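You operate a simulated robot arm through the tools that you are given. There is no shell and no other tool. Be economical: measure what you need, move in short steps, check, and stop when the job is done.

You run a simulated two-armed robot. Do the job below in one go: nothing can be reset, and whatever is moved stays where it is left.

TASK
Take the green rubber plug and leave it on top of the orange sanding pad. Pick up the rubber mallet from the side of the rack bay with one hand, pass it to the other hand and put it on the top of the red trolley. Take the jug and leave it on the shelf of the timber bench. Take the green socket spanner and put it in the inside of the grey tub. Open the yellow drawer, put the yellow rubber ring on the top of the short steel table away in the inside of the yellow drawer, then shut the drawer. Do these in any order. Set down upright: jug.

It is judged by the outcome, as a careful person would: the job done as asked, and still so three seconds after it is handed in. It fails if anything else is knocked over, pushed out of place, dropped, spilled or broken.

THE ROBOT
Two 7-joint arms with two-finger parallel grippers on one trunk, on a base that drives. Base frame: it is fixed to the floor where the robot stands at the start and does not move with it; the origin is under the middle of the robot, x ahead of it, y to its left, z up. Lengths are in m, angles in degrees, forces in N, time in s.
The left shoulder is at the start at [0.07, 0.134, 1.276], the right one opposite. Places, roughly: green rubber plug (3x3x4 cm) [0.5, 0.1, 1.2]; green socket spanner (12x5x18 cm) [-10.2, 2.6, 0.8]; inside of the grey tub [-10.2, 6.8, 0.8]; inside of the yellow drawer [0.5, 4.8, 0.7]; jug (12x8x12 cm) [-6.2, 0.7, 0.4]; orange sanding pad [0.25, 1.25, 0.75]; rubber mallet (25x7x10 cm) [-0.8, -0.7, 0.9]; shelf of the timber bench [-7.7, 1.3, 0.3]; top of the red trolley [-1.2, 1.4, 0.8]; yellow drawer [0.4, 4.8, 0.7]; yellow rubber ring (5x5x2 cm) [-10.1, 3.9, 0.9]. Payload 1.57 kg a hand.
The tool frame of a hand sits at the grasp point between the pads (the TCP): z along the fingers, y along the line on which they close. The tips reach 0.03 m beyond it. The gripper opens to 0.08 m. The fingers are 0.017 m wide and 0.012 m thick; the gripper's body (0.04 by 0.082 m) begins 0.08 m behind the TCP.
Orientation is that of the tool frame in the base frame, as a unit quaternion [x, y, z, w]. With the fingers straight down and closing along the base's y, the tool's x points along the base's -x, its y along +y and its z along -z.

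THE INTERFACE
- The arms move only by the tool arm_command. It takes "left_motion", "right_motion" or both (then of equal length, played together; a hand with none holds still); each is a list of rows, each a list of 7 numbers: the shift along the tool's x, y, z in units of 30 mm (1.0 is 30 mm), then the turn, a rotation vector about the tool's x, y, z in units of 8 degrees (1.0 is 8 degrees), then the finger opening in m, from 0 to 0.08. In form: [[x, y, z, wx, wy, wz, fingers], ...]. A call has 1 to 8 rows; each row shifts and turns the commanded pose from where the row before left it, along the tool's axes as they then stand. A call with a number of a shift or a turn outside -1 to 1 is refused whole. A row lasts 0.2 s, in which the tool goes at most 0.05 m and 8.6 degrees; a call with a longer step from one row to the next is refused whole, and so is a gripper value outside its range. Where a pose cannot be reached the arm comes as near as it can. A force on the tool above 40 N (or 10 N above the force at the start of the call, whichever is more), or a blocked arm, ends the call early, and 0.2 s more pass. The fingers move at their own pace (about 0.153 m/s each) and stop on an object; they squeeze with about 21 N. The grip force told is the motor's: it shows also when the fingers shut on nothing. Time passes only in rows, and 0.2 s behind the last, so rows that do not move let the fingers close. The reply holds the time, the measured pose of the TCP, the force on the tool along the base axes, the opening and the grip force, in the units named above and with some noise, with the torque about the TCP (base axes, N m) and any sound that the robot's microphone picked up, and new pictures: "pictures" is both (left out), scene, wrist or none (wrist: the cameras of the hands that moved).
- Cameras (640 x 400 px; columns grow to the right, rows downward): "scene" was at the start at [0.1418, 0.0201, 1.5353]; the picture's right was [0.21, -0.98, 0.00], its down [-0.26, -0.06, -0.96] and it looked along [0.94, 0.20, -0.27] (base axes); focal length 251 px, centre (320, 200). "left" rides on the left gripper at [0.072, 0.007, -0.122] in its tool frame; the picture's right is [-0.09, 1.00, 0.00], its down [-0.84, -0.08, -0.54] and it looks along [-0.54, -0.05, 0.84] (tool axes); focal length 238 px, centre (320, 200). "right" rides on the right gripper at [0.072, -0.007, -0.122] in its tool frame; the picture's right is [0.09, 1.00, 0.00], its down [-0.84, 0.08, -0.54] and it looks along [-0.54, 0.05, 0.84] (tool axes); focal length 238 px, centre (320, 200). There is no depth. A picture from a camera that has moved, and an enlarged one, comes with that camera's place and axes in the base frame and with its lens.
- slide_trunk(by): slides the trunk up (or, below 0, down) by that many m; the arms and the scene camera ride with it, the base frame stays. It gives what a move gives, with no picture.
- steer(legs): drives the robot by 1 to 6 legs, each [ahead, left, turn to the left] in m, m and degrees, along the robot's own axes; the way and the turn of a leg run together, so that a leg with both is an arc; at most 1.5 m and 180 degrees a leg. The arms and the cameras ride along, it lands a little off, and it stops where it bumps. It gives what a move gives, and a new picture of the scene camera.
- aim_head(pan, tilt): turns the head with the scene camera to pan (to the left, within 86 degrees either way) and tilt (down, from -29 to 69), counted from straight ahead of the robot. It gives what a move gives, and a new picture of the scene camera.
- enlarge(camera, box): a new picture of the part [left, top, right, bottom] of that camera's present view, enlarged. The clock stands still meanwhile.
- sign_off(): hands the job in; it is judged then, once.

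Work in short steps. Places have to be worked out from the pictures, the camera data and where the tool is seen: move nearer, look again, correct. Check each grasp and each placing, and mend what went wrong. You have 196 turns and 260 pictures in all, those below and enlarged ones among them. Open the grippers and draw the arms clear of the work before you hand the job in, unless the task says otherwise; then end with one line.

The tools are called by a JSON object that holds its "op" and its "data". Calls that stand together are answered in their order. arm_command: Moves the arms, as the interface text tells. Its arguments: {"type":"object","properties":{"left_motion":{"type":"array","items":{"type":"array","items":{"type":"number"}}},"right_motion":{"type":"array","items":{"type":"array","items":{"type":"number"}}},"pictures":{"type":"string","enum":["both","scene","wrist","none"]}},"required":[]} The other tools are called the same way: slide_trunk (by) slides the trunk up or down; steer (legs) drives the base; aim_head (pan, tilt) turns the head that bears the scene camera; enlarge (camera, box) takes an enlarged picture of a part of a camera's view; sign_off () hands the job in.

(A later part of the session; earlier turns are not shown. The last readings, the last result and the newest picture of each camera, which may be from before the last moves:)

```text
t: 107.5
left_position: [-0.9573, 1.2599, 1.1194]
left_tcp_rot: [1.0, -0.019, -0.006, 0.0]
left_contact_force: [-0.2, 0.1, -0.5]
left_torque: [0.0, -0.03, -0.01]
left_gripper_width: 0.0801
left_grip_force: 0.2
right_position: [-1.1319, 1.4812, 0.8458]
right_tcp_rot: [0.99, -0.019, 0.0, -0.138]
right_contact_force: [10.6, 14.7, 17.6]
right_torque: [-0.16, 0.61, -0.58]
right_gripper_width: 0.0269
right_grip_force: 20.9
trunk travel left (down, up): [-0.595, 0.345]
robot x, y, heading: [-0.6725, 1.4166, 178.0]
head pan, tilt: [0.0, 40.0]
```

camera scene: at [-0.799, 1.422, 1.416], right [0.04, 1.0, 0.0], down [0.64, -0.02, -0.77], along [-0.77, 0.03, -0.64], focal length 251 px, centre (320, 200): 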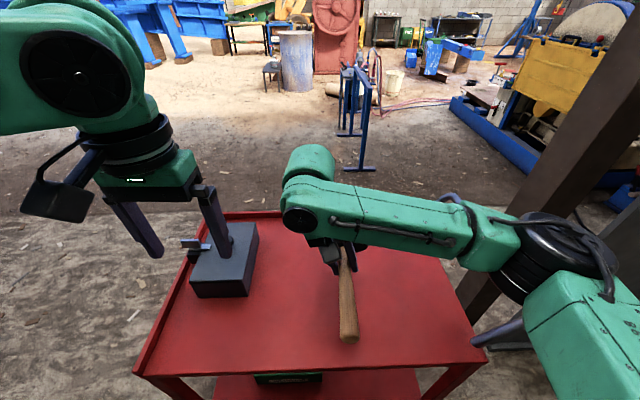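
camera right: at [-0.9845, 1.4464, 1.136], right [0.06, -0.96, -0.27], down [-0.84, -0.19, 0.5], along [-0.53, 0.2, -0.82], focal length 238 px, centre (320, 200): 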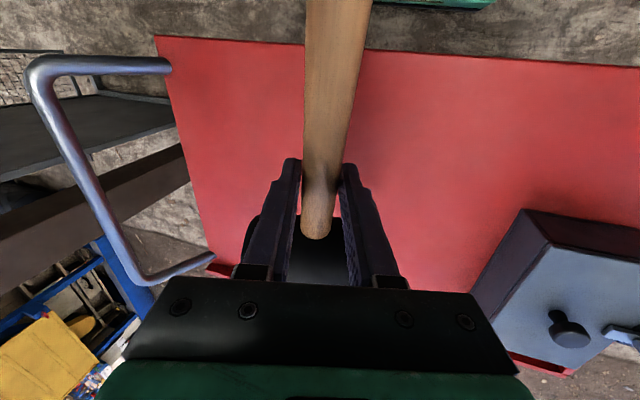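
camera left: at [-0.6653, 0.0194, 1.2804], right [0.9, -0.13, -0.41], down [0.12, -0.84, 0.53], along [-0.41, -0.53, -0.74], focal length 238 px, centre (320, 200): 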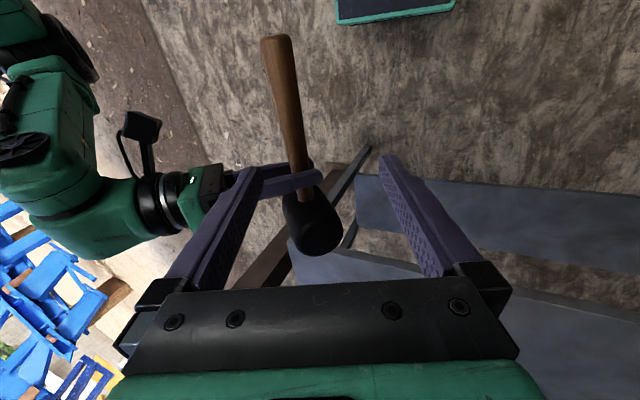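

Head rests on the trolley. Ease up 3 mm and open gradually.

{"op": "slide_trunk", "data": {"by": 0.004}}

{"op": "arm_command", "data": {"right_motion": [[0, 0, 0, 0, 0, 0, 0.03], [0, 0, 0, 0, 0, 0, 0.04], [0, 0, 0, 0, 0, 0, 0.06], [0, 0, 0, 0, 0, 0, 0.08], [0, 0, 0, 0, 0, 0, 0.08]]}}

```text
t: 108.1
left_position: [-0.9586, 1.2571, 1.1217]
left_tcp_rot: [1.0, -0.019, -0.004, -0.001]
left_contact_force: [-0.3, -0.3, -0.1]
left_torque: [0.02, -0.04, -0.01]
left_gripper_width: 0.0801
left_grip_force: 0.0
right_position: [-1.1347, 1.4791, 0.8494]
right_tcp_rot: [0.99, -0.016, 0.001, -0.137]
right_contact_force: [6.1, 6.0, 9.6]
right_torque: [-0.21, 0.3, -0.17]
right_gripper_width: 0.026
right_grip_force: 20.9
trunk travel left (down, up): [-0.599, 0.341]
robot x, y, heading: [-0.6717, 1.4177, 177.9]
head pan, tilt: [0.0, 40.0]
```

```text
t: 109.3
left_position: [-0.9617, 1.256, 1.1204]
left_tcp_rot: [1.0, -0.019, -0.005, -0.002]
left_contact_force: [0.3, 0.9, 1.1]
left_torque: [-0.03, -0.04, 0.04]
left_gripper_width: 0.0799
left_grip_force: 0.0
right_position: [-1.1366, 1.4791, 0.8493]
right_tcp_rot: [0.99, -0.018, 0.001, -0.138]
right_contact_force: [0.7, 0.2, 0.6]
right_torque: [0.04, -0.01, -0.01]
right_gripper_width: 0.0798
right_grip_force: 0.1
trunk travel left (down, up): [-0.599, 0.341]
robot x, y, heading: [-0.6694, 1.4171, 177.9]
head pan, tilt: [0.0, 40.0]
camera scene: at [-0.8061, 1.4222, 1.2452], right [0.04, 1.0, 0.0], down [0.64, -0.02, -0.77], along [-0.77, 0.03, -0.64], focal length 251 px, centre (320, 200)
camera right: at [-1.0656, 1.4491, 0.9668], right [0.06, -0.96, -0.27], down [-0.84, -0.19, 0.5], along [-0.53, 0.2, -0.82], focal length 238 px, centre (320, 200)
```

scene: 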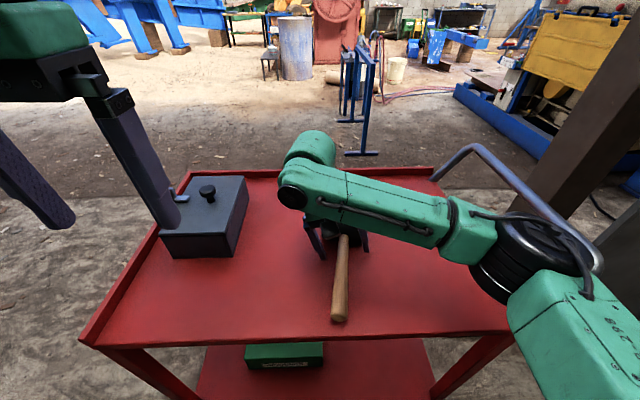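
right: 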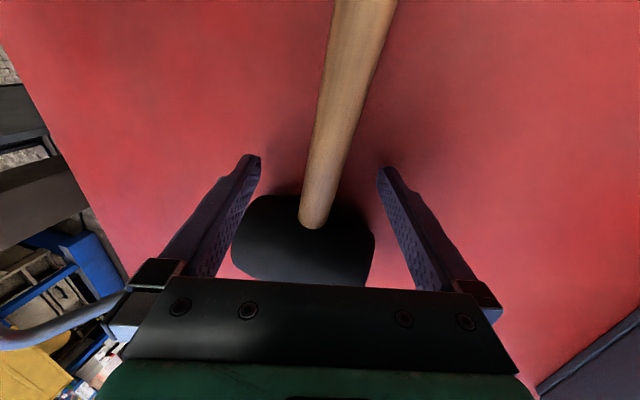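

Mallet lies on the trolley. Raise straight up with the trunk, then back off.

{"op": "slide_trunk", "data": {"by": 0.15}}

{"op": "steer", "data": {"legs": [[-0.2, 0, 0]]}}

```text
t: 111.0
left_position: [-0.9625, 1.2557, 1.2725]
left_tcp_rot: [1.0, -0.019, -0.003, -0.002]
left_contact_force: [0.2, -0.4, 0.4]
left_torque: [0.01, -0.06, 0.0]
left_gripper_width: 0.0802
left_grip_force: 0.1
right_position: [-1.1358, 1.4776, 0.998]
right_tcp_rot: [0.99, -0.016, 0.002, -0.139]
right_contact_force: [-0.7, 0.1, 0.6]
right_torque: [-0.02, -0.01, -0.01]
right_gripper_width: 0.0803
right_grip_force: 0.1
trunk travel left (down, up): [-0.749, 0.191]
robot x, y, heading: [-0.6716, 1.4143, 178.1]
head pan, tilt: [0.0, 40.0]
```

```text
t: 112.6
left_position: [-0.7686, 1.2507, 1.2701]
left_tcp_rot: [1.0, -0.021, -0.002, -0.002]
left_contact_force: [0.6, 0.7, 0.7]
left_torque: [0.0, 0.01, 0.02]
left_gripper_width: 0.08
left_grip_force: 0.0
right_position: [-0.9408, 1.4732, 0.9975]
right_tcp_rot: [0.99, -0.018, 0.002, -0.138]
right_contact_force: [0.1, -0.2, -0.4]
right_torque: [-0.01, 0.0, 0.02]
right_gripper_width: 0.0801
right_grip_force: 0.1
trunk travel left (down, up): [-0.749, 0.191]
robot x, y, heading: [-0.4743, 1.4094, 177.8]
head pan, tilt: [0.0, 40.0]
camera scene: at [-0.6125, 1.4154, 1.3949], right [0.04, 1.0, 0.0], down [0.64, -0.02, -0.76], along [-0.76, 0.03, -0.64], focal length 251 px, centre (320, 200)
```

scene: 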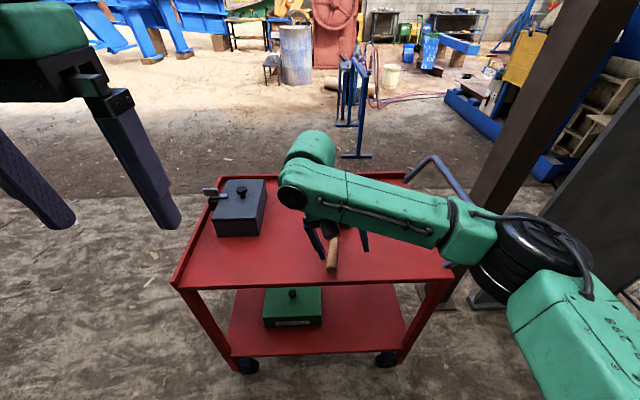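

Mallet is on the trolley. Tidy both arms closer in, then drive around the trolley's south end and head west toward the jug.

{"op": "arm_command", "data": {"left_motion": [[0, 0, 0, 0, 0, 0, 0.08], [0, 0, 0, 0, 0, 0, 0.08], [0, 0, 0, 0, 0, 0, 0.08], [0, 0, 0, 0, 0, 0, 0.08], [0, 0, 0, 0, 0, 0, 0.08]], "right_motion": [[1, 0, -0.5, -1, 0, 0, 0.08], [1, 0, -0.5, -1, 0, 0, 0.08], [1, 0, -0.5, 0, 0, 0, 0.08], [1, 0, -0.5, 0, 0, 0, 0.08], [0.5, 0, -0.5, 0, 0, 0, 0.08]], "pictures": "none"}}

{"op": "steer", "data": {"legs": [[0, 1.05, 0], [1.5, 0, 0], [1.5, 0, 0]]}}

```text
t: 113.8
left_position: [-0.7664, 1.2499, 1.2702]
left_tcp_rot: [1.0, -0.021, -0.003, -0.002]
left_contact_force: [0.6, -0.3, 1.1]
left_torque: [0.01, -0.03, 0.04]
left_gripper_width: 0.0799
left_grip_force: 0.1
right_position: [-0.8036, 1.4617, 1.0726]
right_tcp_rot: [1.0, -0.019, -0.002, 0.001]
right_contact_force: [0.3, 0.5, 0.1]
right_torque: [-0.02, 0.01, -0.01]
right_gripper_width: 0.0801
right_grip_force: 0.0
trunk travel left (down, up): [-0.749, 0.191]
robot x, y, heading: [-0.4752, 1.4065, 177.7]
head pan, tilt: [0.0, 40.0]
```

```text
t: 133.2
left_position: [-3.7817, 0.3425, 1.2706]
left_tcp_rot: [0.999, -0.032, -0.004, -0.002]
left_contact_force: [-0.5, 0.9, 0.1]
left_torque: [-0.03, 0.01, -0.03]
left_gripper_width: 0.08
left_grip_force: 0.1
right_position: [-3.8142, 0.5555, 1.0721]
right_tcp_rot: [1.0, -0.029, -0.001, 0.001]
right_contact_force: [1.0, -0.3, -0.1]
right_torque: [0.01, 0.01, -0.05]
right_gripper_width: 0.0801
right_grip_force: 0.0
trunk travel left (down, up): [-0.749, 0.191]
robot x, y, heading: [-3.4873, 0.498, 176.6]
head pan, tilt: [0.0, 40.0]
camera scene: at [-3.6219, 0.5048, 1.3953], right [0.06, 1.0, 0.0], down [0.64, -0.04, -0.77], along [-0.76, 0.05, -0.64], focal length 251 px, centre (320, 200)
```

scene: 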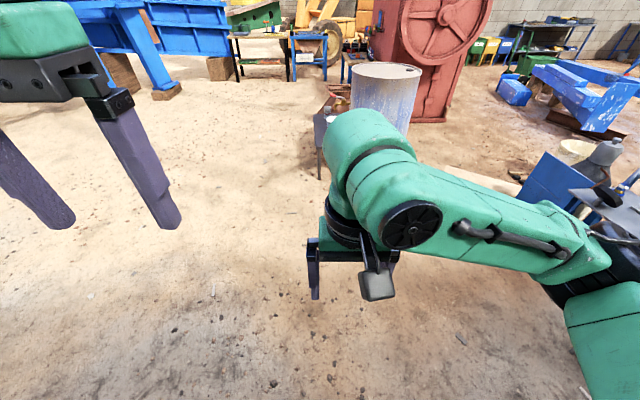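

The stool with jug is ahead beside the barrel, around x≈-5.7. Advance 1.3 m and look with a steeper head.

{"op": "steer", "data": {"legs": [[1.3, 0, 3]]}}

{"op": "aim_head", "data": {"pan": 10, "tilt": 45}}

```text
t: 139.7
left_position: [-5.0682, 0.3804, 1.2704]
left_tcp_rot: [1.0, -0.01, -0.004, -0.002]
left_contact_force: [0.1, -0.3, 0.4]
left_torque: [-0.05, 0.01, 0.0]
left_gripper_width: 0.08
left_grip_force: 0.1
right_position: [-5.1103, 0.5917, 1.0737]
right_tcp_rot: [1.0, -0.009, -0.001, 0.0]
right_contact_force: [0.2, 0.1, -0.6]
right_torque: [0.01, 0.0, -0.03]
right_gripper_width: 0.0801
right_grip_force: 0.0
trunk travel left (down, up): [-0.749, 0.191]
robot x, y, heading: [-4.7799, 0.5486, 178.9]
head pan, tilt: [0.0, 40.0]
camera scene: at [-4.9141, 0.5492, 1.3953], right [0.02, 1.0, 0.0], down [0.64, -0.01, -0.77], along [-0.77, 0.01, -0.64], focal length 251 px, centre (320, 200)
```

scene: 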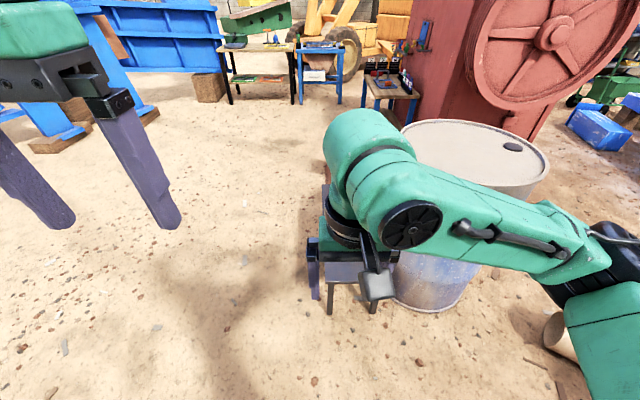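

```text
t: 140.4
left_position: [-5.0677, 0.3806, 1.2708]
left_tcp_rot: [1.0, -0.011, -0.004, -0.002]
left_contact_force: [-0.3, -0.1, 1.3]
left_torque: [-0.02, 0.01, -0.01]
left_gripper_width: 0.0799
left_grip_force: 0.1
right_position: [-5.1092, 0.5924, 1.0732]
right_tcp_rot: [1.0, -0.009, -0.001, 0.001]
right_contact_force: [0.0, 0.3, 0.4]
right_torque: [0.03, 0.0, 0.0]
right_gripper_width: 0.0801
right_grip_force: 0.1
trunk travel left (down, up): [-0.749, 0.191]
robot x, y, heading: [-4.78, 0.546, 179.0]
head pan, tilt: [10.0, 45.0]
camera scene: at [-4.9101, 0.5351, 1.388], right [-0.16, 0.99, 0.0], down [0.7, 0.11, -0.71], along [-0.7, -0.11, -0.71], focal length 251 px, centre (320, 200)
```

scene: 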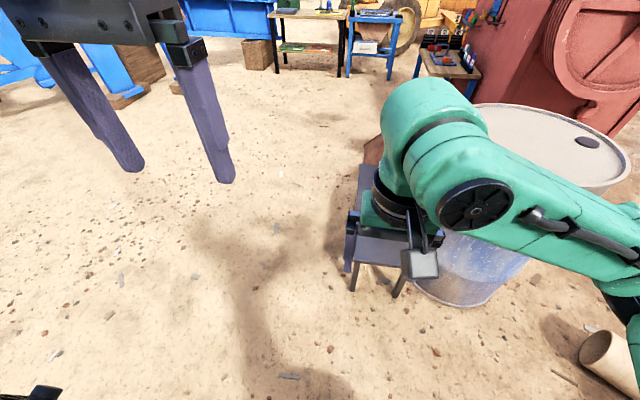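

The right arm hides the stool; swing it to the right and look again.

{"op": "arm_command", "data": {"right_motion": [[0.3, -1, 0, 0, 0, 0, 0.08], [0.3, -1, 0, 0, 0, 0, 0.08], [0.3, -1, 0, 0, 0, 0, 0.08], [0.3, -1, 0, 0, 0, 0, 0.08], [0.3, -1, 0, 0, 0, 0, 0.08], [0, -1, 0, 0, 0, 0, 0.08]], "pictures": "both"}}

```text
t: 141.8
left_position: [-5.067, 0.379, 1.2707]
left_tcp_rot: [1.0, -0.01, -0.003, -0.001]
left_contact_force: [-0.3, 0.7, 0.1]
left_torque: [0.02, 0.0, -0.01]
left_gripper_width: 0.08
left_grip_force: 0.1
right_position: [-5.0834, 0.6717, 1.0737]
right_tcp_rot: [1.0, -0.009, -0.001, 0.0]
right_contact_force: [-0.3, -0.5, -0.1]
right_torque: [-0.02, 0.01, 0.02]
right_gripper_width: 0.0799
right_grip_force: 0.0
right hand out of reach, approached as far as the arm can: row 3, 4, 5, 6
trunk travel left (down, up): [-0.749, 0.191]
robot x, y, heading: [-4.7807, 0.5465, 178.9]
head pan, tilt: [10.0, 45.0]
camera scene: at [-4.9097, 0.5352, 1.388], right [-0.16, 0.99, 0.0], down [0.7, 0.11, -0.71], along [-0.7, -0.11, -0.71], focal length 251 px, centre (320, 200)
camera right: at [-5.013, 0.6777, 1.1944], right [0.08, -1.0, 0.0], down [-0.84, -0.06, 0.54], along [-0.54, -0.04, -0.84], focal length 238 px, centre (320, 200)
```

scene: 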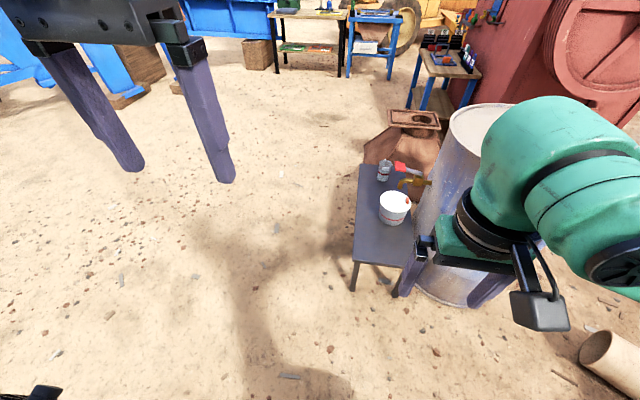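
right: 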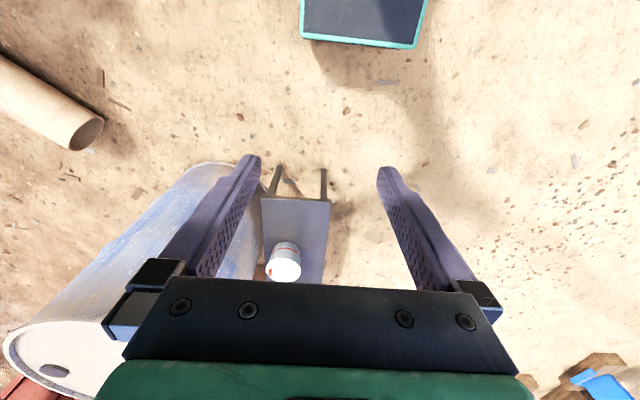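

Stool visible with items. Zoom in.

{"op": "enlarge", "data": {"camera": "scene", "box": [330, 130, 470, 300]}}

```text
2.35 times, centred on (400, 215) of scene
camera zoom: at [-4.9097, 0.5352, 1.388], right [-0.16, 0.99, 0.0], down [0.7, 0.11, -0.71], along [-0.7, -0.11, -0.71], focal length 591 px, centre (132, 165)
```

zoom: 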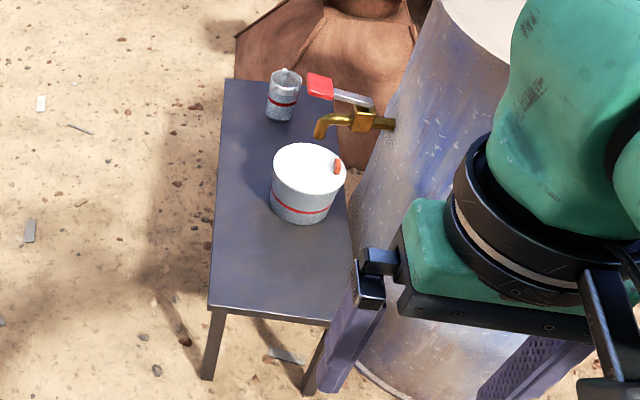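

{"op": "enlarge", "data": {"camera": "scene", "box": [370, 145, 410, 185]}}

```text
10.00 times, centred on (390, 165) of scene
camera zoom: at [-4.9097, 0.5352, 1.388], right [-0.16, 0.99, 0.0], down [0.7, 0.11, -0.71], along [-0.7, -0.11, -0.71], focal length 2511 px, centre (-380, 550)
```

zoom: 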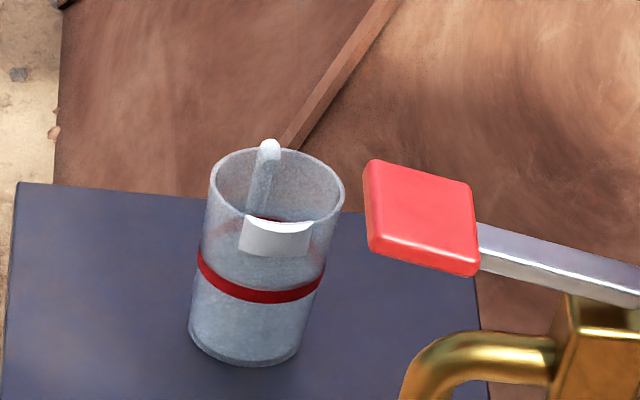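

The small cup with handle on its far (-x) side is the jug, at about (-6.14, 0.73), ~8 cm body. I drive south of the stool, face +y, and look at the jug and the timber bench.

{"op": "steer", "data": {"legs": [[0, 0.65, 0], [1.3, 0, 0], [0, 0, -89]]}}

{"op": "aim_head", "data": {"pan": 45, "tilt": 25}}

```text
t: 155.4
left_position: [-6.2807, 0.187, 1.271]
left_tcp_rot: [0.714, -0.7, -0.002, -0.004]
left_contact_force: [0.7, -0.5, -0.6]
left_torque: [-0.01, -0.02, -0.02]
left_gripper_width: 0.0799
left_grip_force: 0.0
right_position: [-5.9909, 0.2159, 1.0723]
right_tcp_rot: [0.716, -0.698, -0.002, 0.0]
right_contact_force: [0.9, -0.8, 0.6]
right_torque: [0.02, -0.02, -0.01]
right_gripper_width: 0.08
right_grip_force: 0.1
trunk travel left (down, up): [-0.749, 0.191]
robot x, y, heading: [-6.1026, -0.0958, 91.3]
head pan, tilt: [10.0, 45.0]
camera scene: at [-6.1195, 0.0361, 1.388], right [0.98, 0.2, 0.0], down [0.14, -0.69, -0.71], along [-0.14, 0.69, -0.71], focal length 251 px, centre (320, 200)
```

scene: 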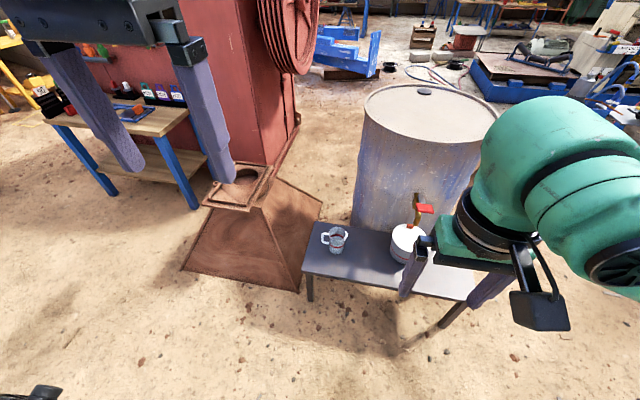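

```text
t: 156.4
left_position: [-6.28, 0.1871, 1.2702]
left_tcp_rot: [0.714, -0.7, -0.002, -0.003]
left_contact_force: [0.0, 0.1, 0.5]
left_torque: [-0.02, 0.05, 0.04]
left_gripper_width: 0.0802
left_grip_force: 0.0
right_position: [-5.9908, 0.2161, 1.0735]
right_tcp_rot: [0.716, -0.698, -0.001, 0.0]
right_contact_force: [0.3, -0.6, -0.1]
right_torque: [-0.01, 0.02, 0.0]
right_gripper_width: 0.0801
right_grip_force: 0.0
trunk travel left (down, up): [-0.749, 0.191]
robot x, y, heading: [-6.1012, -0.0964, 91.3]
head pan, tilt: [45.0, 25.0]
camera scene: at [-6.1699, 0.02, 1.4185], right [0.69, 0.72, 0.0], down [0.31, -0.29, -0.91], along [-0.66, 0.62, -0.42], focal length 251 px, centre (320, 200)
```

scene: 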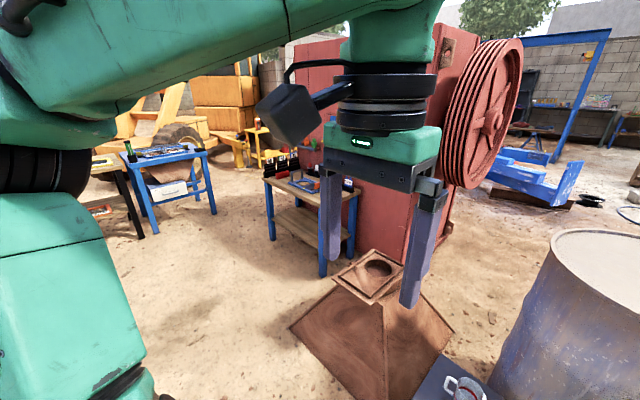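

The timber bench (blue legs) faces south with its shelf front at y≈1.12, x≈-8.0..-7.3; the opening is low, so I'll need a tilted tool there. Plan: pick the jug by its handle with a vertical tool yawed 90°, turn it so the handle faces me, regrasp tilted. First lift the right hand and yaw the left.

{"op": "arm_command", "data": {"left_motion": [[0, 0, 0, 0, 0, 1, 0.08], [0, 0, 0, 0, 0, 1, 0.08], [0, 0, 0, 0, 0, 1, 0.08], [0, 0, 0, 0, 0, 1, 0.08], [0, 0, 0, 0, 0, 1, 0.08], [0, 0, 0, 0, 0, 1, 0.08], [0, 0, 0, 0, 0, 1, 0.08], [0, 0, 0, 0, 0, 1, 0.08]], "right_motion": [[0, 0, -1, 0, 0, 0, 0.08], [0, 0, -1, 0, 0, 0, 0.08], [0, 0, -1, 0, 0, 0, 0.08], [0, 0, -1, 0, 0, 0, 0.08], [0, 0, -1, 0, 0, 0, 0.08], [0, 0, -1, 0, 0, 0, 0.08], [0, 0, -1, 0, 0, 0, 0.08], [0, 0, -1, 0, 0, 0, 0.08]], "pictures": "none"}}

{"op": "arm_command", "data": {"left_motion": [[0, 0, 0, 0, 0, 1, 0.08], [0, 0, 0, 0, 0, 1, 0.08], [0, 0, 0, 0, 0, 1, 0.08], [0, 0, 0, 0, 0, 0, 0.08]], "pictures": "none"}}

{"op": "slide_trunk", "data": {"by": -0.45}}

{"op": "aim_head", "data": {"pan": 0, "tilt": 35}}

```text
t: 158.2
left_position: [-6.2821, 0.1859, 1.2715]
left_tcp_rot: [-0.234, 0.972, 0.003, 0.003]
left_contact_force: [0.1, 1.0, 0.1]
left_torque: [0.02, -0.03, 0.03]
left_gripper_width: 0.0796
left_grip_force: 0.1
right_position: [-5.9913, 0.2158, 1.3136]
right_tcp_rot: [0.717, -0.697, -0.001, 0.0]
right_contact_force: [0.7, 0.4, -0.1]
right_torque: [0.03, -0.03, 0.0]
right_gripper_width: 0.0801
right_grip_force: 0.0
trunk travel left (down, up): [-0.749, 0.191]
robot x, y, heading: [-6.1016, -0.092, 91.4]
head pan, tilt: [45.0, 25.0]
```

```text
t: 159.2
left_position: [-6.2801, 0.187, 1.2702]
left_tcp_rot: [-0.027, 1.0, 0.003, 0.002]
left_contact_force: [0.4, 0.6, 0.0]
left_torque: [0.0, -0.02, 0.0]
left_gripper_width: 0.0794
left_grip_force: 0.0
right_position: [-5.9898, 0.2158, 1.3122]
right_tcp_rot: [0.716, -0.698, -0.002, 0.0]
right_contact_force: [0.6, -0.4, 0.2]
right_torque: [0.0, -0.02, -0.04]
right_gripper_width: 0.0799
right_grip_force: 0.0
trunk travel left (down, up): [-0.749, 0.191]
robot x, y, heading: [-6.1024, -0.093, 91.3]
head pan, tilt: [45.0, 25.0]
```

```text
refused: -0.45 is not a number from -0.4 to 0.4
```

```text
t: 160.3
left_position: [-6.2799, 0.1876, 1.2689]
left_tcp_rot: [-0.028, 1.0, 0.004, 0.001]
left_contact_force: [-0.6, -0.3, 0.9]
left_torque: [-0.06, 0.03, 0.01]
left_gripper_width: 0.0798
left_grip_force: 0.1
right_position: [-5.9899, 0.2178, 1.3126]
right_tcp_rot: [0.716, -0.698, -0.001, 0.0]
right_contact_force: [-0.1, -0.1, 0.0]
right_torque: [-0.03, 0.02, 0.02]
right_gripper_width: 0.0799
right_grip_force: 0.0
trunk travel left (down, up): [-0.749, 0.191]
robot x, y, heading: [-6.1, -0.0965, 91.3]
head pan, tilt: [0.0, 35.0]
camera scene: at [-6.1055, 0.0445, 1.4028], right [1.0, 0.03, 0.0], down [0.01, -0.57, -0.82], along [-0.02, 0.82, -0.57], focal length 251 px, centre (320, 200)
```

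scene: 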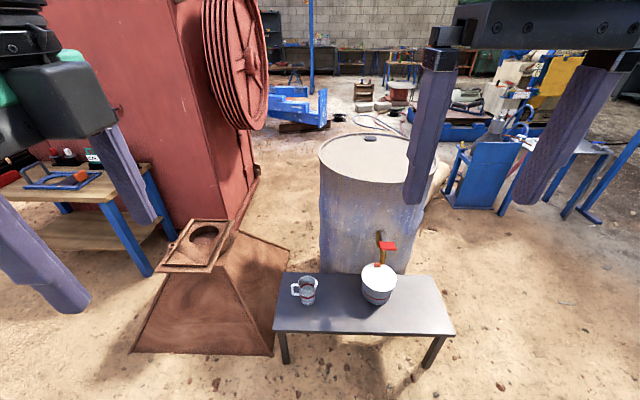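

Jug at about (-6.175, 0.735), handle near x≈-6.24. Lower the trunk and drive up to the stool.

{"op": "slide_trunk", "data": {"by": -0.4}}

{"op": "steer", "data": {"legs": [[0.36, 0, 0]]}}

{"op": "arm_command", "data": {"left_motion": [[0, 0.9, 0, 0, 0, 0, 0.08], [0, 0.9, 0, 0, 0, 0, 0.08], [0, 0, 1, 0, 0, 0, 0.08], [0, 0, 1, 0, 0, 0, 0.08]], "pictures": "both"}}

```text
t: 164.2
left_position: [-6.2802, 0.1875, 0.871]
left_tcp_rot: [-0.028, 1.0, 0.004, 0.003]
left_contact_force: [-1.0, -0.8, -0.8]
left_torque: [0.02, 0.0, 0.04]
left_gripper_width: 0.08
left_grip_force: 0.1
right_position: [-5.9894, 0.2171, 0.9126]
right_tcp_rot: [0.716, -0.698, -0.001, 0.0]
right_contact_force: [-0.2, -0.5, -1.0]
right_torque: [0.0, 0.01, 0.0]
right_gripper_width: 0.0799
right_grip_force: 0.0
trunk travel left (down, up): [-0.349, 0.591]
robot x, y, heading: [-6.1039, -0.0949, 91.4]
head pan, tilt: [0.0, 35.0]
```

```text
t: 166.5
left_position: [-6.2885, 0.5482, 0.8704]
left_tcp_rot: [-0.026, 1.0, 0.003, 0.001]
left_contact_force: [0.0, 0.6, 0.1]
left_torque: [-0.03, -0.03, -0.05]
left_gripper_width: 0.08
left_grip_force: 0.0
right_position: [-5.9978, 0.5777, 0.9125]
right_tcp_rot: [0.715, -0.699, -0.002, 0.0]
right_contact_force: [0.2, -0.6, -0.4]
right_torque: [-0.03, -0.02, -0.01]
right_gripper_width: 0.08
right_grip_force: 0.0
trunk travel left (down, up): [-0.349, 0.591]
robot x, y, heading: [-6.1155, 0.2663, 91.2]
head pan, tilt: [0.0, 35.0]
camera scene: at [-6.1137, 0.4055, 1.0027], right [1.0, 0.02, 0.0], down [0.01, -0.57, -0.82], along [-0.02, 0.82, -0.57], focal length 251 px, centre (320, 200)
```

scene: 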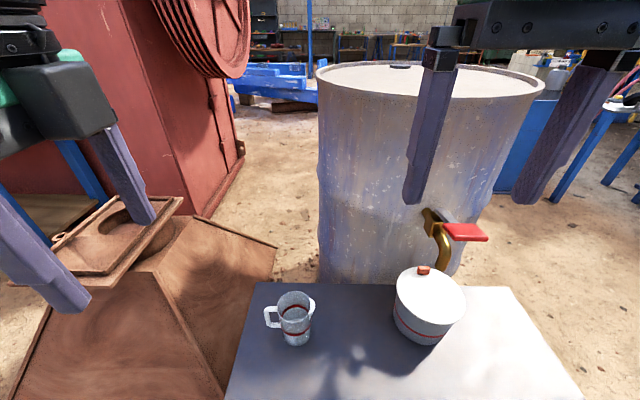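

```text
t: 167.5
left_position: [-6.2906, 0.6017, 0.8085]
left_tcp_rot: [-0.027, 1.0, 0.003, 0.002]
left_contact_force: [0.0, 0.4, -0.4]
left_torque: [0.0, -0.01, 0.03]
left_gripper_width: 0.0799
left_grip_force: 0.0
right_position: [-5.9974, 0.5771, 0.913]
right_tcp_rot: [0.716, -0.698, -0.001, 0.0]
right_contact_force: [0.3, 0.4, -0.1]
right_torque: [-0.02, 0.01, -0.01]
right_gripper_width: 0.0799
right_grip_force: 0.1
trunk travel left (down, up): [-0.349, 0.591]
robot x, y, heading: [-6.1132, 0.2681, 91.4]
head pan, tilt: [0.0, 35.0]
camera scene: at [-6.1139, 0.4053, 1.0028], right [1.0, 0.02, 0.0], down [0.01, -0.57, -0.82], along [-0.02, 0.82, -0.57], focal length 251 px, centre (320, 200)
camera left: at [-6.3636, 0.6019, 0.9314], right [0.04, 1.0, 0.01], down [0.84, -0.04, 0.54], along [0.54, -0.02, -0.84], focal length 238 px, centre (320, 200)
```

scene: 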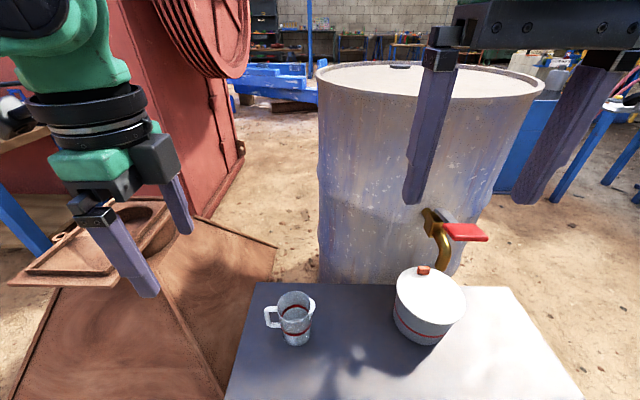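
left: 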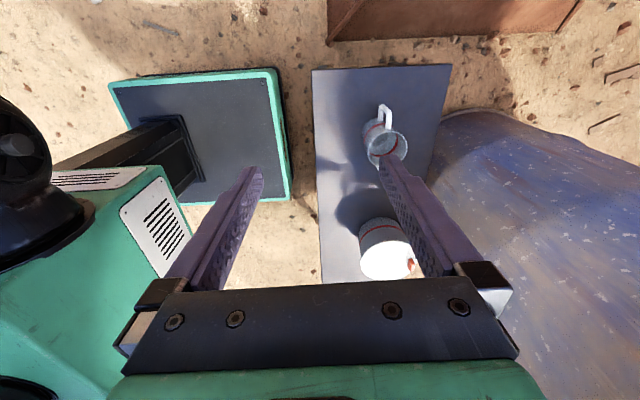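

Handle triangulates to (-6.240, 0.738, 0.43). Move the left hand over it, then lower the trunk.

{"op": "arm_command", "data": {"left_motion": [[-0.38, 0.88, 0, 0, 0, 0, 0.08], [-0.38, 0.88, 0, 0, 0, 0, 0.08], [-0.38, 0.88, 0, 0, 0, 0, 0.08], [-0.38, 0.88, 0, 0, 0, 0, 0.08], [-0.38, 0.88, 0, 0, 0, 0, 0.08], [0, 0, 0, 0, 0, 0, 0.08]], "pictures": "none"}}

{"op": "slide_trunk", "data": {"by": -0.2}}

{"op": "enlarge", "data": {"camera": "left", "box": [160, 0, 480, 300]}}

```text
t: 168.9
left_position: [-6.2525, 0.7264, 0.8069]
left_tcp_rot: [-0.028, 1.0, 0.003, 0.002]
left_contact_force: [-0.5, 0.7, -0.7]
left_torque: [-0.02, -0.02, 0.03]
left_gripper_width: 0.0801
left_grip_force: 0.0
left hand out of reach, approached as far as the arm can: row 5
right_position: [-5.9984, 0.5781, 0.9126]
right_tcp_rot: [0.715, -0.699, -0.002, 0.0]
right_contact_force: [-0.2, -0.8, -0.4]
right_torque: [0.0, -0.02, -0.01]
right_gripper_width: 0.08
right_grip_force: 0.0
trunk travel left (down, up): [-0.349, 0.591]
robot x, y, heading: [-6.1094, 0.2651, 91.3]
head pan, tilt: [0.0, 35.0]
```

```text
t: 171.1
left_position: [-6.252, 0.7267, 0.6053]
left_tcp_rot: [-0.026, 1.0, 0.003, 0.002]
left_contact_force: [0.4, 0.4, 0.0]
left_torque: [0.03, 0.05, -0.01]
left_gripper_width: 0.0797
left_grip_force: 0.1
right_position: [-5.9964, 0.5773, 0.7124]
right_tcp_rot: [0.716, -0.698, -0.001, 0.001]
right_contact_force: [-0.3, 0.6, 0.1]
right_torque: [0.02, -0.03, 0.02]
right_gripper_width: 0.0798
right_grip_force: 0.1
trunk travel left (down, up): [-0.149, 0.791]
robot x, y, heading: [-6.1114, 0.2714, 91.3]
head pan, tilt: [0.0, 35.0]
```

```text
1.33 times, centred on (320, 150) of left
camera zoom: at [-6.3253, 0.7273, 0.7287], right [0.04, 1.0, 0.01], down [0.84, -0.04, 0.55], along [0.54, -0.01, -0.84], focal length 318 px, centre (320, 267)
```

zoom: 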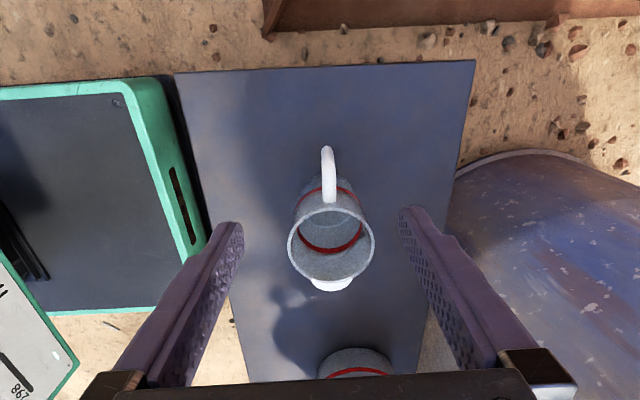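

Handle strap at about (-6.252, 0.734). Nudge +7 mm in y and lower further.

{"op": "arm_command", "data": {"left_motion": [[0, 0.25, 0, 0, 0, 0, 0.08], [0, 0, 0, 0, 0, 0, 0.08]], "pictures": "none"}}

{"op": "slide_trunk", "data": {"by": -0.12}}

{"op": "enlarge", "data": {"camera": "left", "box": [160, 0, 480, 300]}}

{"op": "enlarge", "data": {"camera": "scene", "box": [160, 150, 480, 400]}}

```text
t: 171.7
left_position: [-6.2565, 0.7311, 0.6052]
left_tcp_rot: [-0.028, 1.0, 0.004, 0.003]
left_contact_force: [-0.5, 0.4, -0.1]
left_torque: [0.02, 0.0, 0.0]
left_gripper_width: 0.0801
left_grip_force: 0.1
left hand out of reach, approached as far as the arm can: row 1
right_position: [-5.9976, 0.5762, 0.7111]
right_tcp_rot: [0.716, -0.698, -0.001, 0.001]
right_contact_force: [-0.3, 0.2, -0.1]
right_torque: [0.0, -0.02, 0.04]
right_gripper_width: 0.0799
right_grip_force: 0.1
trunk travel left (down, up): [-0.149, 0.791]
robot x, y, heading: [-6.1083, 0.2683, 91.3]
head pan, tilt: [0.0, 35.0]
```

```text
t: 173.2
left_position: [-6.2557, 0.7315, 0.484]
left_tcp_rot: [-0.028, 1.0, 0.004, 0.003]
left_contact_force: [-0.2, -0.2, 0.3]
left_torque: [0.01, -0.01, -0.03]
left_gripper_width: 0.0803
left_grip_force: 0.0
right_position: [-5.9967, 0.577, 0.5915]
right_tcp_rot: [0.715, -0.699, -0.001, 0.0]
right_contact_force: [-0.2, -0.3, -0.2]
right_torque: [-0.04, 0.02, -0.02]
right_gripper_width: 0.0801
right_grip_force: 0.0
trunk travel left (down, up): [-0.029, 0.911]
robot x, y, heading: [-6.1146, 0.2648, 91.0]
head pan, tilt: [0.0, 35.0]
```

```text
1.33 times, centred on (320, 150) of left
camera zoom: at [-6.3291, 0.7315, 0.6069], right [0.04, 1.0, 0.01], down [0.84, -0.03, 0.55], along [0.55, -0.01, -0.84], focal length 318 px, centre (320, 267)
```

zoom: 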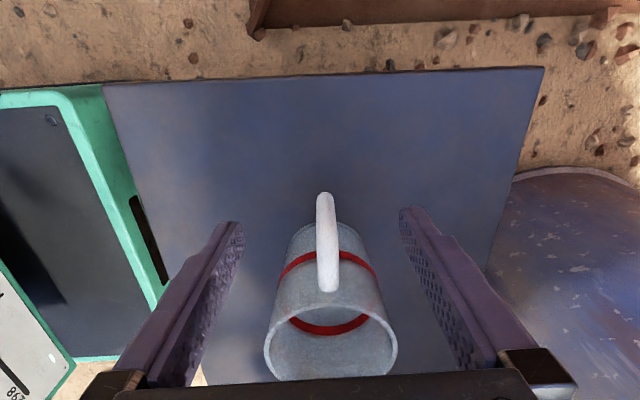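

```text
1.60 times, centred on (320, 275) of scene
camera zoom: at [-6.1137, 0.4049, 0.6828], right [1.0, 0.02, 0.0], down [0.01, -0.57, -0.82], along [-0.02, 0.82, -0.57], focal length 402 px, centre (320, 80)
```

zoom: 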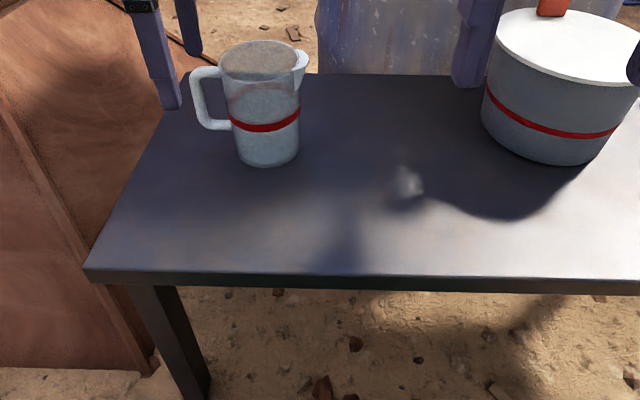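

Handle spans z≈0.395–0.46 at x≈-6.247. Lower 28 mm with the trunk plus 18 mm by arm, then close.

{"op": "slide_trunk", "data": {"by": -0.028}}

{"op": "arm_command", "data": {"left_motion": [[-0.1, 0, 0.3, 0, 0, 0, 0.08], [-0.1, 0, 0.3, 0, 0, 0, 0.08], [0, 0, 0, 0, 0, 0, 0.08]], "pictures": "wrist"}}

```text
t: 173.9
left_position: [-6.2559, 0.7309, 0.4567]
left_tcp_rot: [-0.028, 1.0, 0.004, 0.002]
left_contact_force: [0.6, 0.0, -1.0]
left_torque: [-0.02, 0.02, -0.03]
left_gripper_width: 0.0803
left_grip_force: 0.2
right_position: [-5.9977, 0.5773, 0.5637]
right_tcp_rot: [0.715, -0.699, -0.002, 0.0]
right_contact_force: [0.3, 0.2, 0.3]
right_torque: [0.0, -0.02, -0.01]
right_gripper_width: 0.0802
right_grip_force: 0.1
trunk travel left (down, up): [-0.001, 0.939]
robot x, y, heading: [-6.1141, 0.2672, 91.2]
head pan, tilt: [0.0, 35.0]
```

```text
t: 174.7
left_position: [-6.249, 0.7325, 0.4381]
left_tcp_rot: [-0.028, 1.0, 0.004, 0.003]
left_contact_force: [-0.6, 0.2, 0.2]
left_torque: [0.03, -0.02, -0.04]
left_gripper_width: 0.0798
left_grip_force: 0.0
right_position: [-5.9971, 0.5781, 0.5645]
right_tcp_rot: [0.715, -0.699, -0.001, 0.0]
right_contact_force: [-0.1, 0.6, 0.2]
right_torque: [0.0, 0.01, 0.02]
right_gripper_width: 0.0799
right_grip_force: 0.0
trunk travel left (down, up): [-0.001, 0.939]
robot x, y, heading: [-6.1122, 0.2693, 91.3]
head pan, tilt: [0.0, 35.0]
camera left: at [-6.3218, 0.7327, 0.5611], right [0.04, 1.0, 0.01], down [0.84, -0.03, 0.55], along [0.55, -0.01, -0.84], focal length 238 px, centre (320, 200)
```

left: 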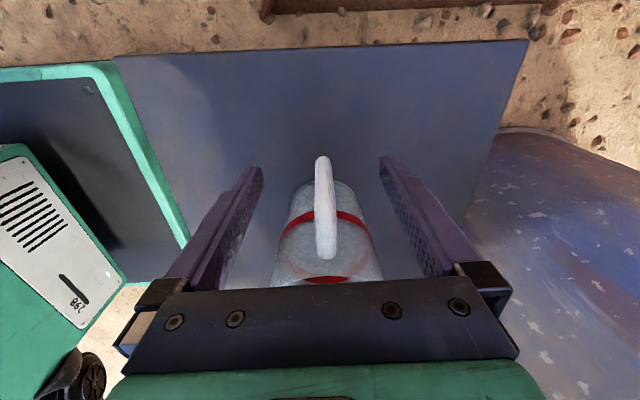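

Handle is between the fingers; close.

{"op": "arm_command", "data": {"left_motion": [[0, 0, 0, 0, 0, 0, 0.03], [0, 0, 0, 0, 0, 0, 0.0], [0, 0, 0, 0, 0, 0, 0.0], [0, 0, 0, 0, 0, 0, 0.0]], "pictures": "wrist"}}

{"op": "slide_trunk", "data": {"by": 0.06}}

{"op": "enlarge", "data": {"camera": "scene", "box": [160, 150, 480, 400]}}

```text
t: 175.7
left_position: [-6.2488, 0.7327, 0.4393]
left_tcp_rot: [-0.029, 1.0, 0.004, 0.003]
left_contact_force: [-1.1, -1.0, 0.4]
left_torque: [-0.08, -0.02, -0.04]
left_gripper_width: 0.0117
left_grip_force: 21.3
right_position: [-5.9972, 0.5763, 0.5648]
right_tcp_rot: [0.716, -0.698, -0.001, 0.0]
right_contact_force: [0.0, 0.2, -0.4]
right_torque: [0.01, 0.02, 0.01]
right_gripper_width: 0.0798
right_grip_force: 0.2
trunk travel left (down, up): [-0.001, 0.939]
robot x, y, heading: [-6.1125, 0.2672, 91.3]
head pan, tilt: [0.0, 35.0]
camera left: at [-6.322, 0.7326, 0.5613], right [0.04, 1.0, 0.01], down [0.84, -0.03, 0.55], along [0.55, -0.01, -0.84], focal length 238 px, centre (320, 200)
```

left: 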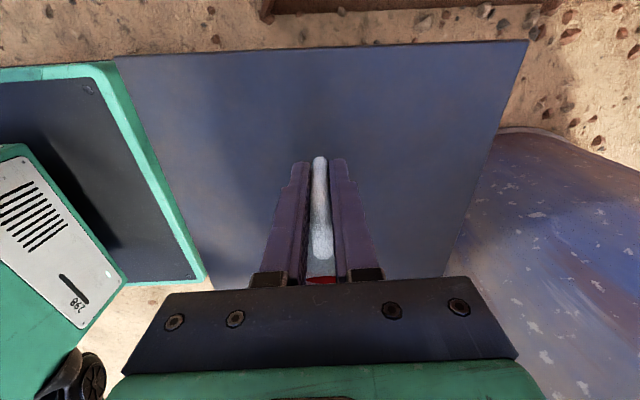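

```text
t: 176.7
left_position: [-6.2488, 0.7329, 0.4974]
left_tcp_rot: [-0.029, 1.0, 0.003, 0.003]
left_contact_force: [-1.3, 0.0, -0.4]
left_torque: [-0.02, 0.04, -0.01]
left_gripper_width: 0.0115
left_grip_force: 20.7
right_position: [-5.9965, 0.5771, 0.6242]
right_tcp_rot: [0.715, -0.699, -0.001, 0.0]
right_contact_force: [-0.5, 0.3, -0.4]
right_torque: [0.0, 0.0, -0.01]
right_gripper_width: 0.0799
right_grip_force: 0.1
trunk travel left (down, up): [-0.061, 0.879]
robot x, y, heading: [-6.113, 0.265, 91.2]
head pan, tilt: [0.0, 35.0]
```

```text
1.60 times, centred on (320, 275) of scene
camera zoom: at [-6.1137, 0.4052, 0.7147], right [1.0, 0.02, 0.0], down [0.01, -0.57, -0.82], along [-0.02, 0.82, -0.57], focal length 402 px, centre (320, 80)
```

zoom: 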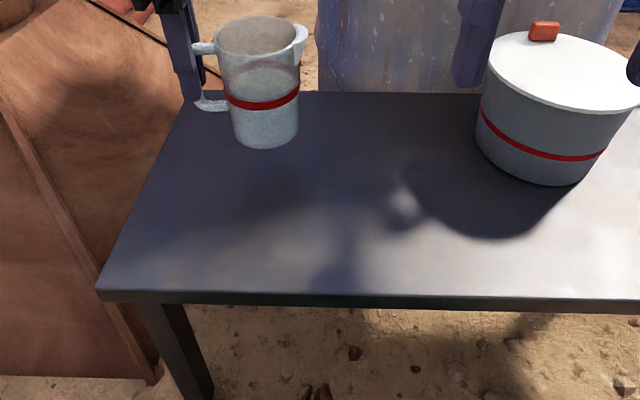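

Jug is up. Pull it back, and turn it 90° CCW so its handle faces me.

{"op": "arm_command", "data": {"left_motion": [[0, -0.9, -0.5, 0, 0, 0, 0], [0, -0.9, -0.5, 0, 0, 0, 0], [0, -0.9, 0, 0, 0, 0, 0], [0, 0, 0, 0, 0, -1, 0], [0, 0, 0, 0, 0, -1, 0], [0, 0, 0, 0, 0, -1, 0], [0, 0, 0, 0, 0, -1, 0], [0, 0, 0, 0, 0, -1, 0]], "pictures": "none"}}

{"op": "arm_command", "data": {"left_motion": [[0, 0, 0, 0, 0, -1, 0], [0, 0, 0, 0, 0, -1, 0], [0, 0, 0, 0, 0, -1, 0], [0, 0, 0, 0, 0, -1, 0], [0, 0, 0, 0, 0, -1, 0], [0, 0, 0, 0, 0, -1, 0], [0, 0, 0, 0, 0, 0, 0]]}}

```text
t: 178.5
left_position: [-6.245, 0.6513, 0.5273]
left_tcp_rot: [-0.37, 0.929, 0.003, 0.004]
left_contact_force: [-0.4, 0.4, -0.9]
left_torque: [-0.02, 0.01, 0.01]
left_gripper_width: 0.0117
left_grip_force: 21.2
right_position: [-5.9974, 0.5765, 0.6248]
right_tcp_rot: [0.716, -0.698, -0.001, 0.0]
right_contact_force: [0.4, -0.3, 0.2]
right_torque: [0.02, 0.0, 0.02]
right_gripper_width: 0.0799
right_grip_force: 0.0
trunk travel left (down, up): [-0.061, 0.879]
robot x, y, heading: [-6.1095, 0.2671, 91.2]
head pan, tilt: [0.0, 35.0]
```

```text
t: 180.1
left_position: [-6.2438, 0.6513, 0.529]
left_tcp_rot: [0.716, -0.698, -0.001, -0.004]
left_contact_force: [0.2, 0.1, -1.1]
left_torque: [-0.03, -0.02, -0.02]
left_gripper_width: 0.0119
left_grip_force: 21.0
right_position: [-5.9969, 0.5774, 0.6241]
right_tcp_rot: [0.716, -0.698, -0.002, 0.0]
right_contact_force: [0.3, -0.4, -0.9]
right_torque: [0.02, -0.02, 0.01]
right_gripper_width: 0.0799
right_grip_force: 0.2
trunk travel left (down, up): [-0.061, 0.879]
robot x, y, heading: [-6.109, 0.2668, 91.5]
head pan, tilt: [0.0, 35.0]
camera scene: at [-6.1137, 0.4051, 0.7148], right [1.0, 0.02, 0.0], down [0.01, -0.57, -0.82], along [-0.02, 0.82, -0.57], focal length 251 px, centre (320, 200)
camera left: at [-6.2502, 0.5767, 0.6502], right [-1.0, 0.07, -0.01], down [0.05, 0.83, 0.55], along [0.04, 0.55, -0.84], focal length 238 px, centre (320, 200)
```

scene: 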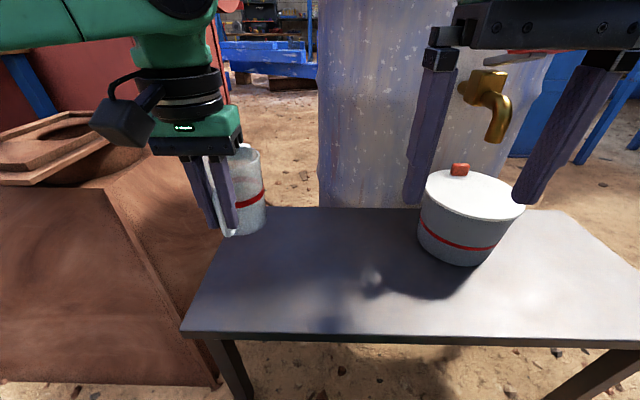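
left: 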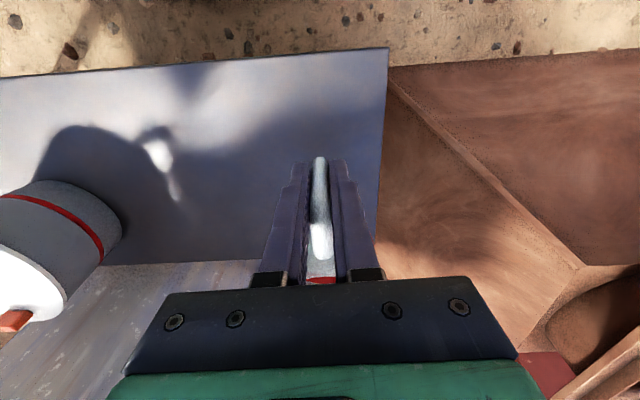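

Handle faces me now. Shift 4 cm inward on the stool and set the jug down (grasp height was 0.439).

{"op": "arm_command", "data": {"left_motion": [[0, -0.7, 0, 0, 0, 0, 0], [0, -0.7, 0, 0, 0, 0, 0], [0, 0, 1, 0, 0, 0, 0], [0, 0, 0, 0, 0, 0, 0]], "pictures": "none"}}

{"op": "slide_trunk", "data": {"by": -0.054}}

{"op": "enlarge", "data": {"camera": "scene", "box": [160, 100, 360, 260]}}

```text
t: 181.1
left_position: [-6.2022, 0.652, 0.4975]
left_tcp_rot: [0.716, -0.698, 0.0, -0.004]
left_contact_force: [-0.3, -0.1, -1.1]
left_torque: [-0.06, -0.01, 0.05]
left_gripper_width: 0.0117
left_grip_force: 21.5
right_position: [-5.9972, 0.5775, 0.6247]
right_tcp_rot: [0.717, -0.697, -0.001, 0.0]
right_contact_force: [0.8, -0.1, -0.7]
right_torque: [-0.01, -0.02, 0.0]
right_gripper_width: 0.0799
right_grip_force: 0.1
trunk travel left (down, up): [-0.061, 0.879]
robot x, y, heading: [-6.1099, 0.2657, 91.5]
head pan, tilt: [0.0, 35.0]
```

```text
t: 182.0
left_position: [-6.2018, 0.6518, 0.4451]
left_tcp_rot: [0.715, -0.699, 0.0, -0.005]
left_contact_force: [0.1, 0.4, -1.2]
left_torque: [-0.08, 0.01, 0.01]
left_gripper_width: 0.0118
left_grip_force: 21.0
right_position: [-5.9984, 0.577, 0.5706]
right_tcp_rot: [0.715, -0.699, -0.001, 0.0]
right_contact_force: [-0.4, 0.8, 0.0]
right_torque: [0.01, 0.03, -0.03]
right_gripper_width: 0.08
right_grip_force: 0.0
trunk travel left (down, up): [-0.007, 0.933]
robot x, y, heading: [-6.1124, 0.269, 91.3]
head pan, tilt: [0.0, 35.0]
```

```text
2.50 times, centred on (260, 180) of scene
camera zoom: at [-6.1137, 0.405, 0.6608], right [1.0, 0.02, 0.0], down [0.01, -0.57, -0.82], along [-0.02, 0.82, -0.57], focal length 628 px, centre (470, 250)
```

zoom: 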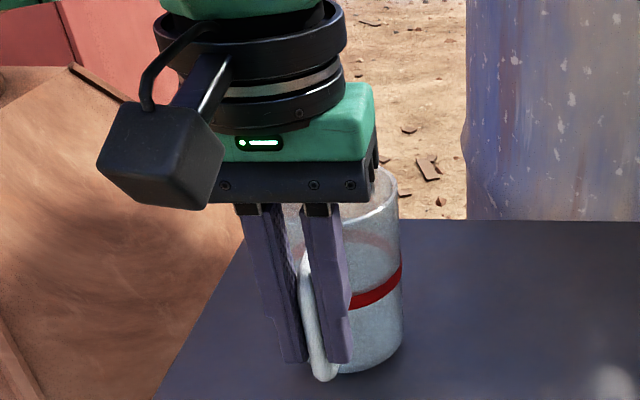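

A few mm more, watching force.

{"op": "slide_trunk", "data": {"by": -0.004}}

{"op": "arm_command", "data": {"left_motion": [[0, 0, 0.1, 0, 0, 0, 0], [0, 0, 0, 0, 0, 0, 0]], "pictures": "none"}}

```text
t: 182.6
left_position: [-6.2032, 0.6505, 0.4409]
left_tcp_rot: [0.715, -0.699, 0.0, -0.004]
left_contact_force: [0.8, 0.3, -1.3]
left_torque: [-0.04, 0.02, -0.02]
left_gripper_width: 0.0118
left_grip_force: 20.6
right_position: [-5.9976, 0.5778, 0.5673]
right_tcp_rot: [0.716, -0.698, -0.001, 0.0]
right_contact_force: [-0.5, -0.1, -0.6]
right_torque: [-0.02, -0.01, 0.02]
right_gripper_width: 0.0798
right_grip_force: 0.1
trunk travel left (down, up): [-0.003, 0.937]
robot x, y, heading: [-6.1108, 0.2689, 91.2]
head pan, tilt: [0.0, 35.0]
```

```text
t: 183.2
left_position: [-6.201, 0.6501, 0.438]
left_tcp_rot: [0.715, -0.699, -0.002, -0.006]
left_contact_force: [0.2, 0.8, 5.9]
left_torque: [0.34, 0.27, 0.0]
left_gripper_width: 0.0118
left_grip_force: 21.6
right_position: [-5.9964, 0.5775, 0.5667]
right_tcp_rot: [0.716, -0.698, -0.001, 0.0]
right_contact_force: [0.9, -1.0, 0.9]
right_torque: [0.02, 0.0, 0.0]
right_gripper_width: 0.0799
right_grip_force: 0.0
trunk travel left (down, up): [-0.003, 0.937]
robot x, y, heading: [-6.1082, 0.2651, 91.1]
head pan, tilt: [0.0, 35.0]
```

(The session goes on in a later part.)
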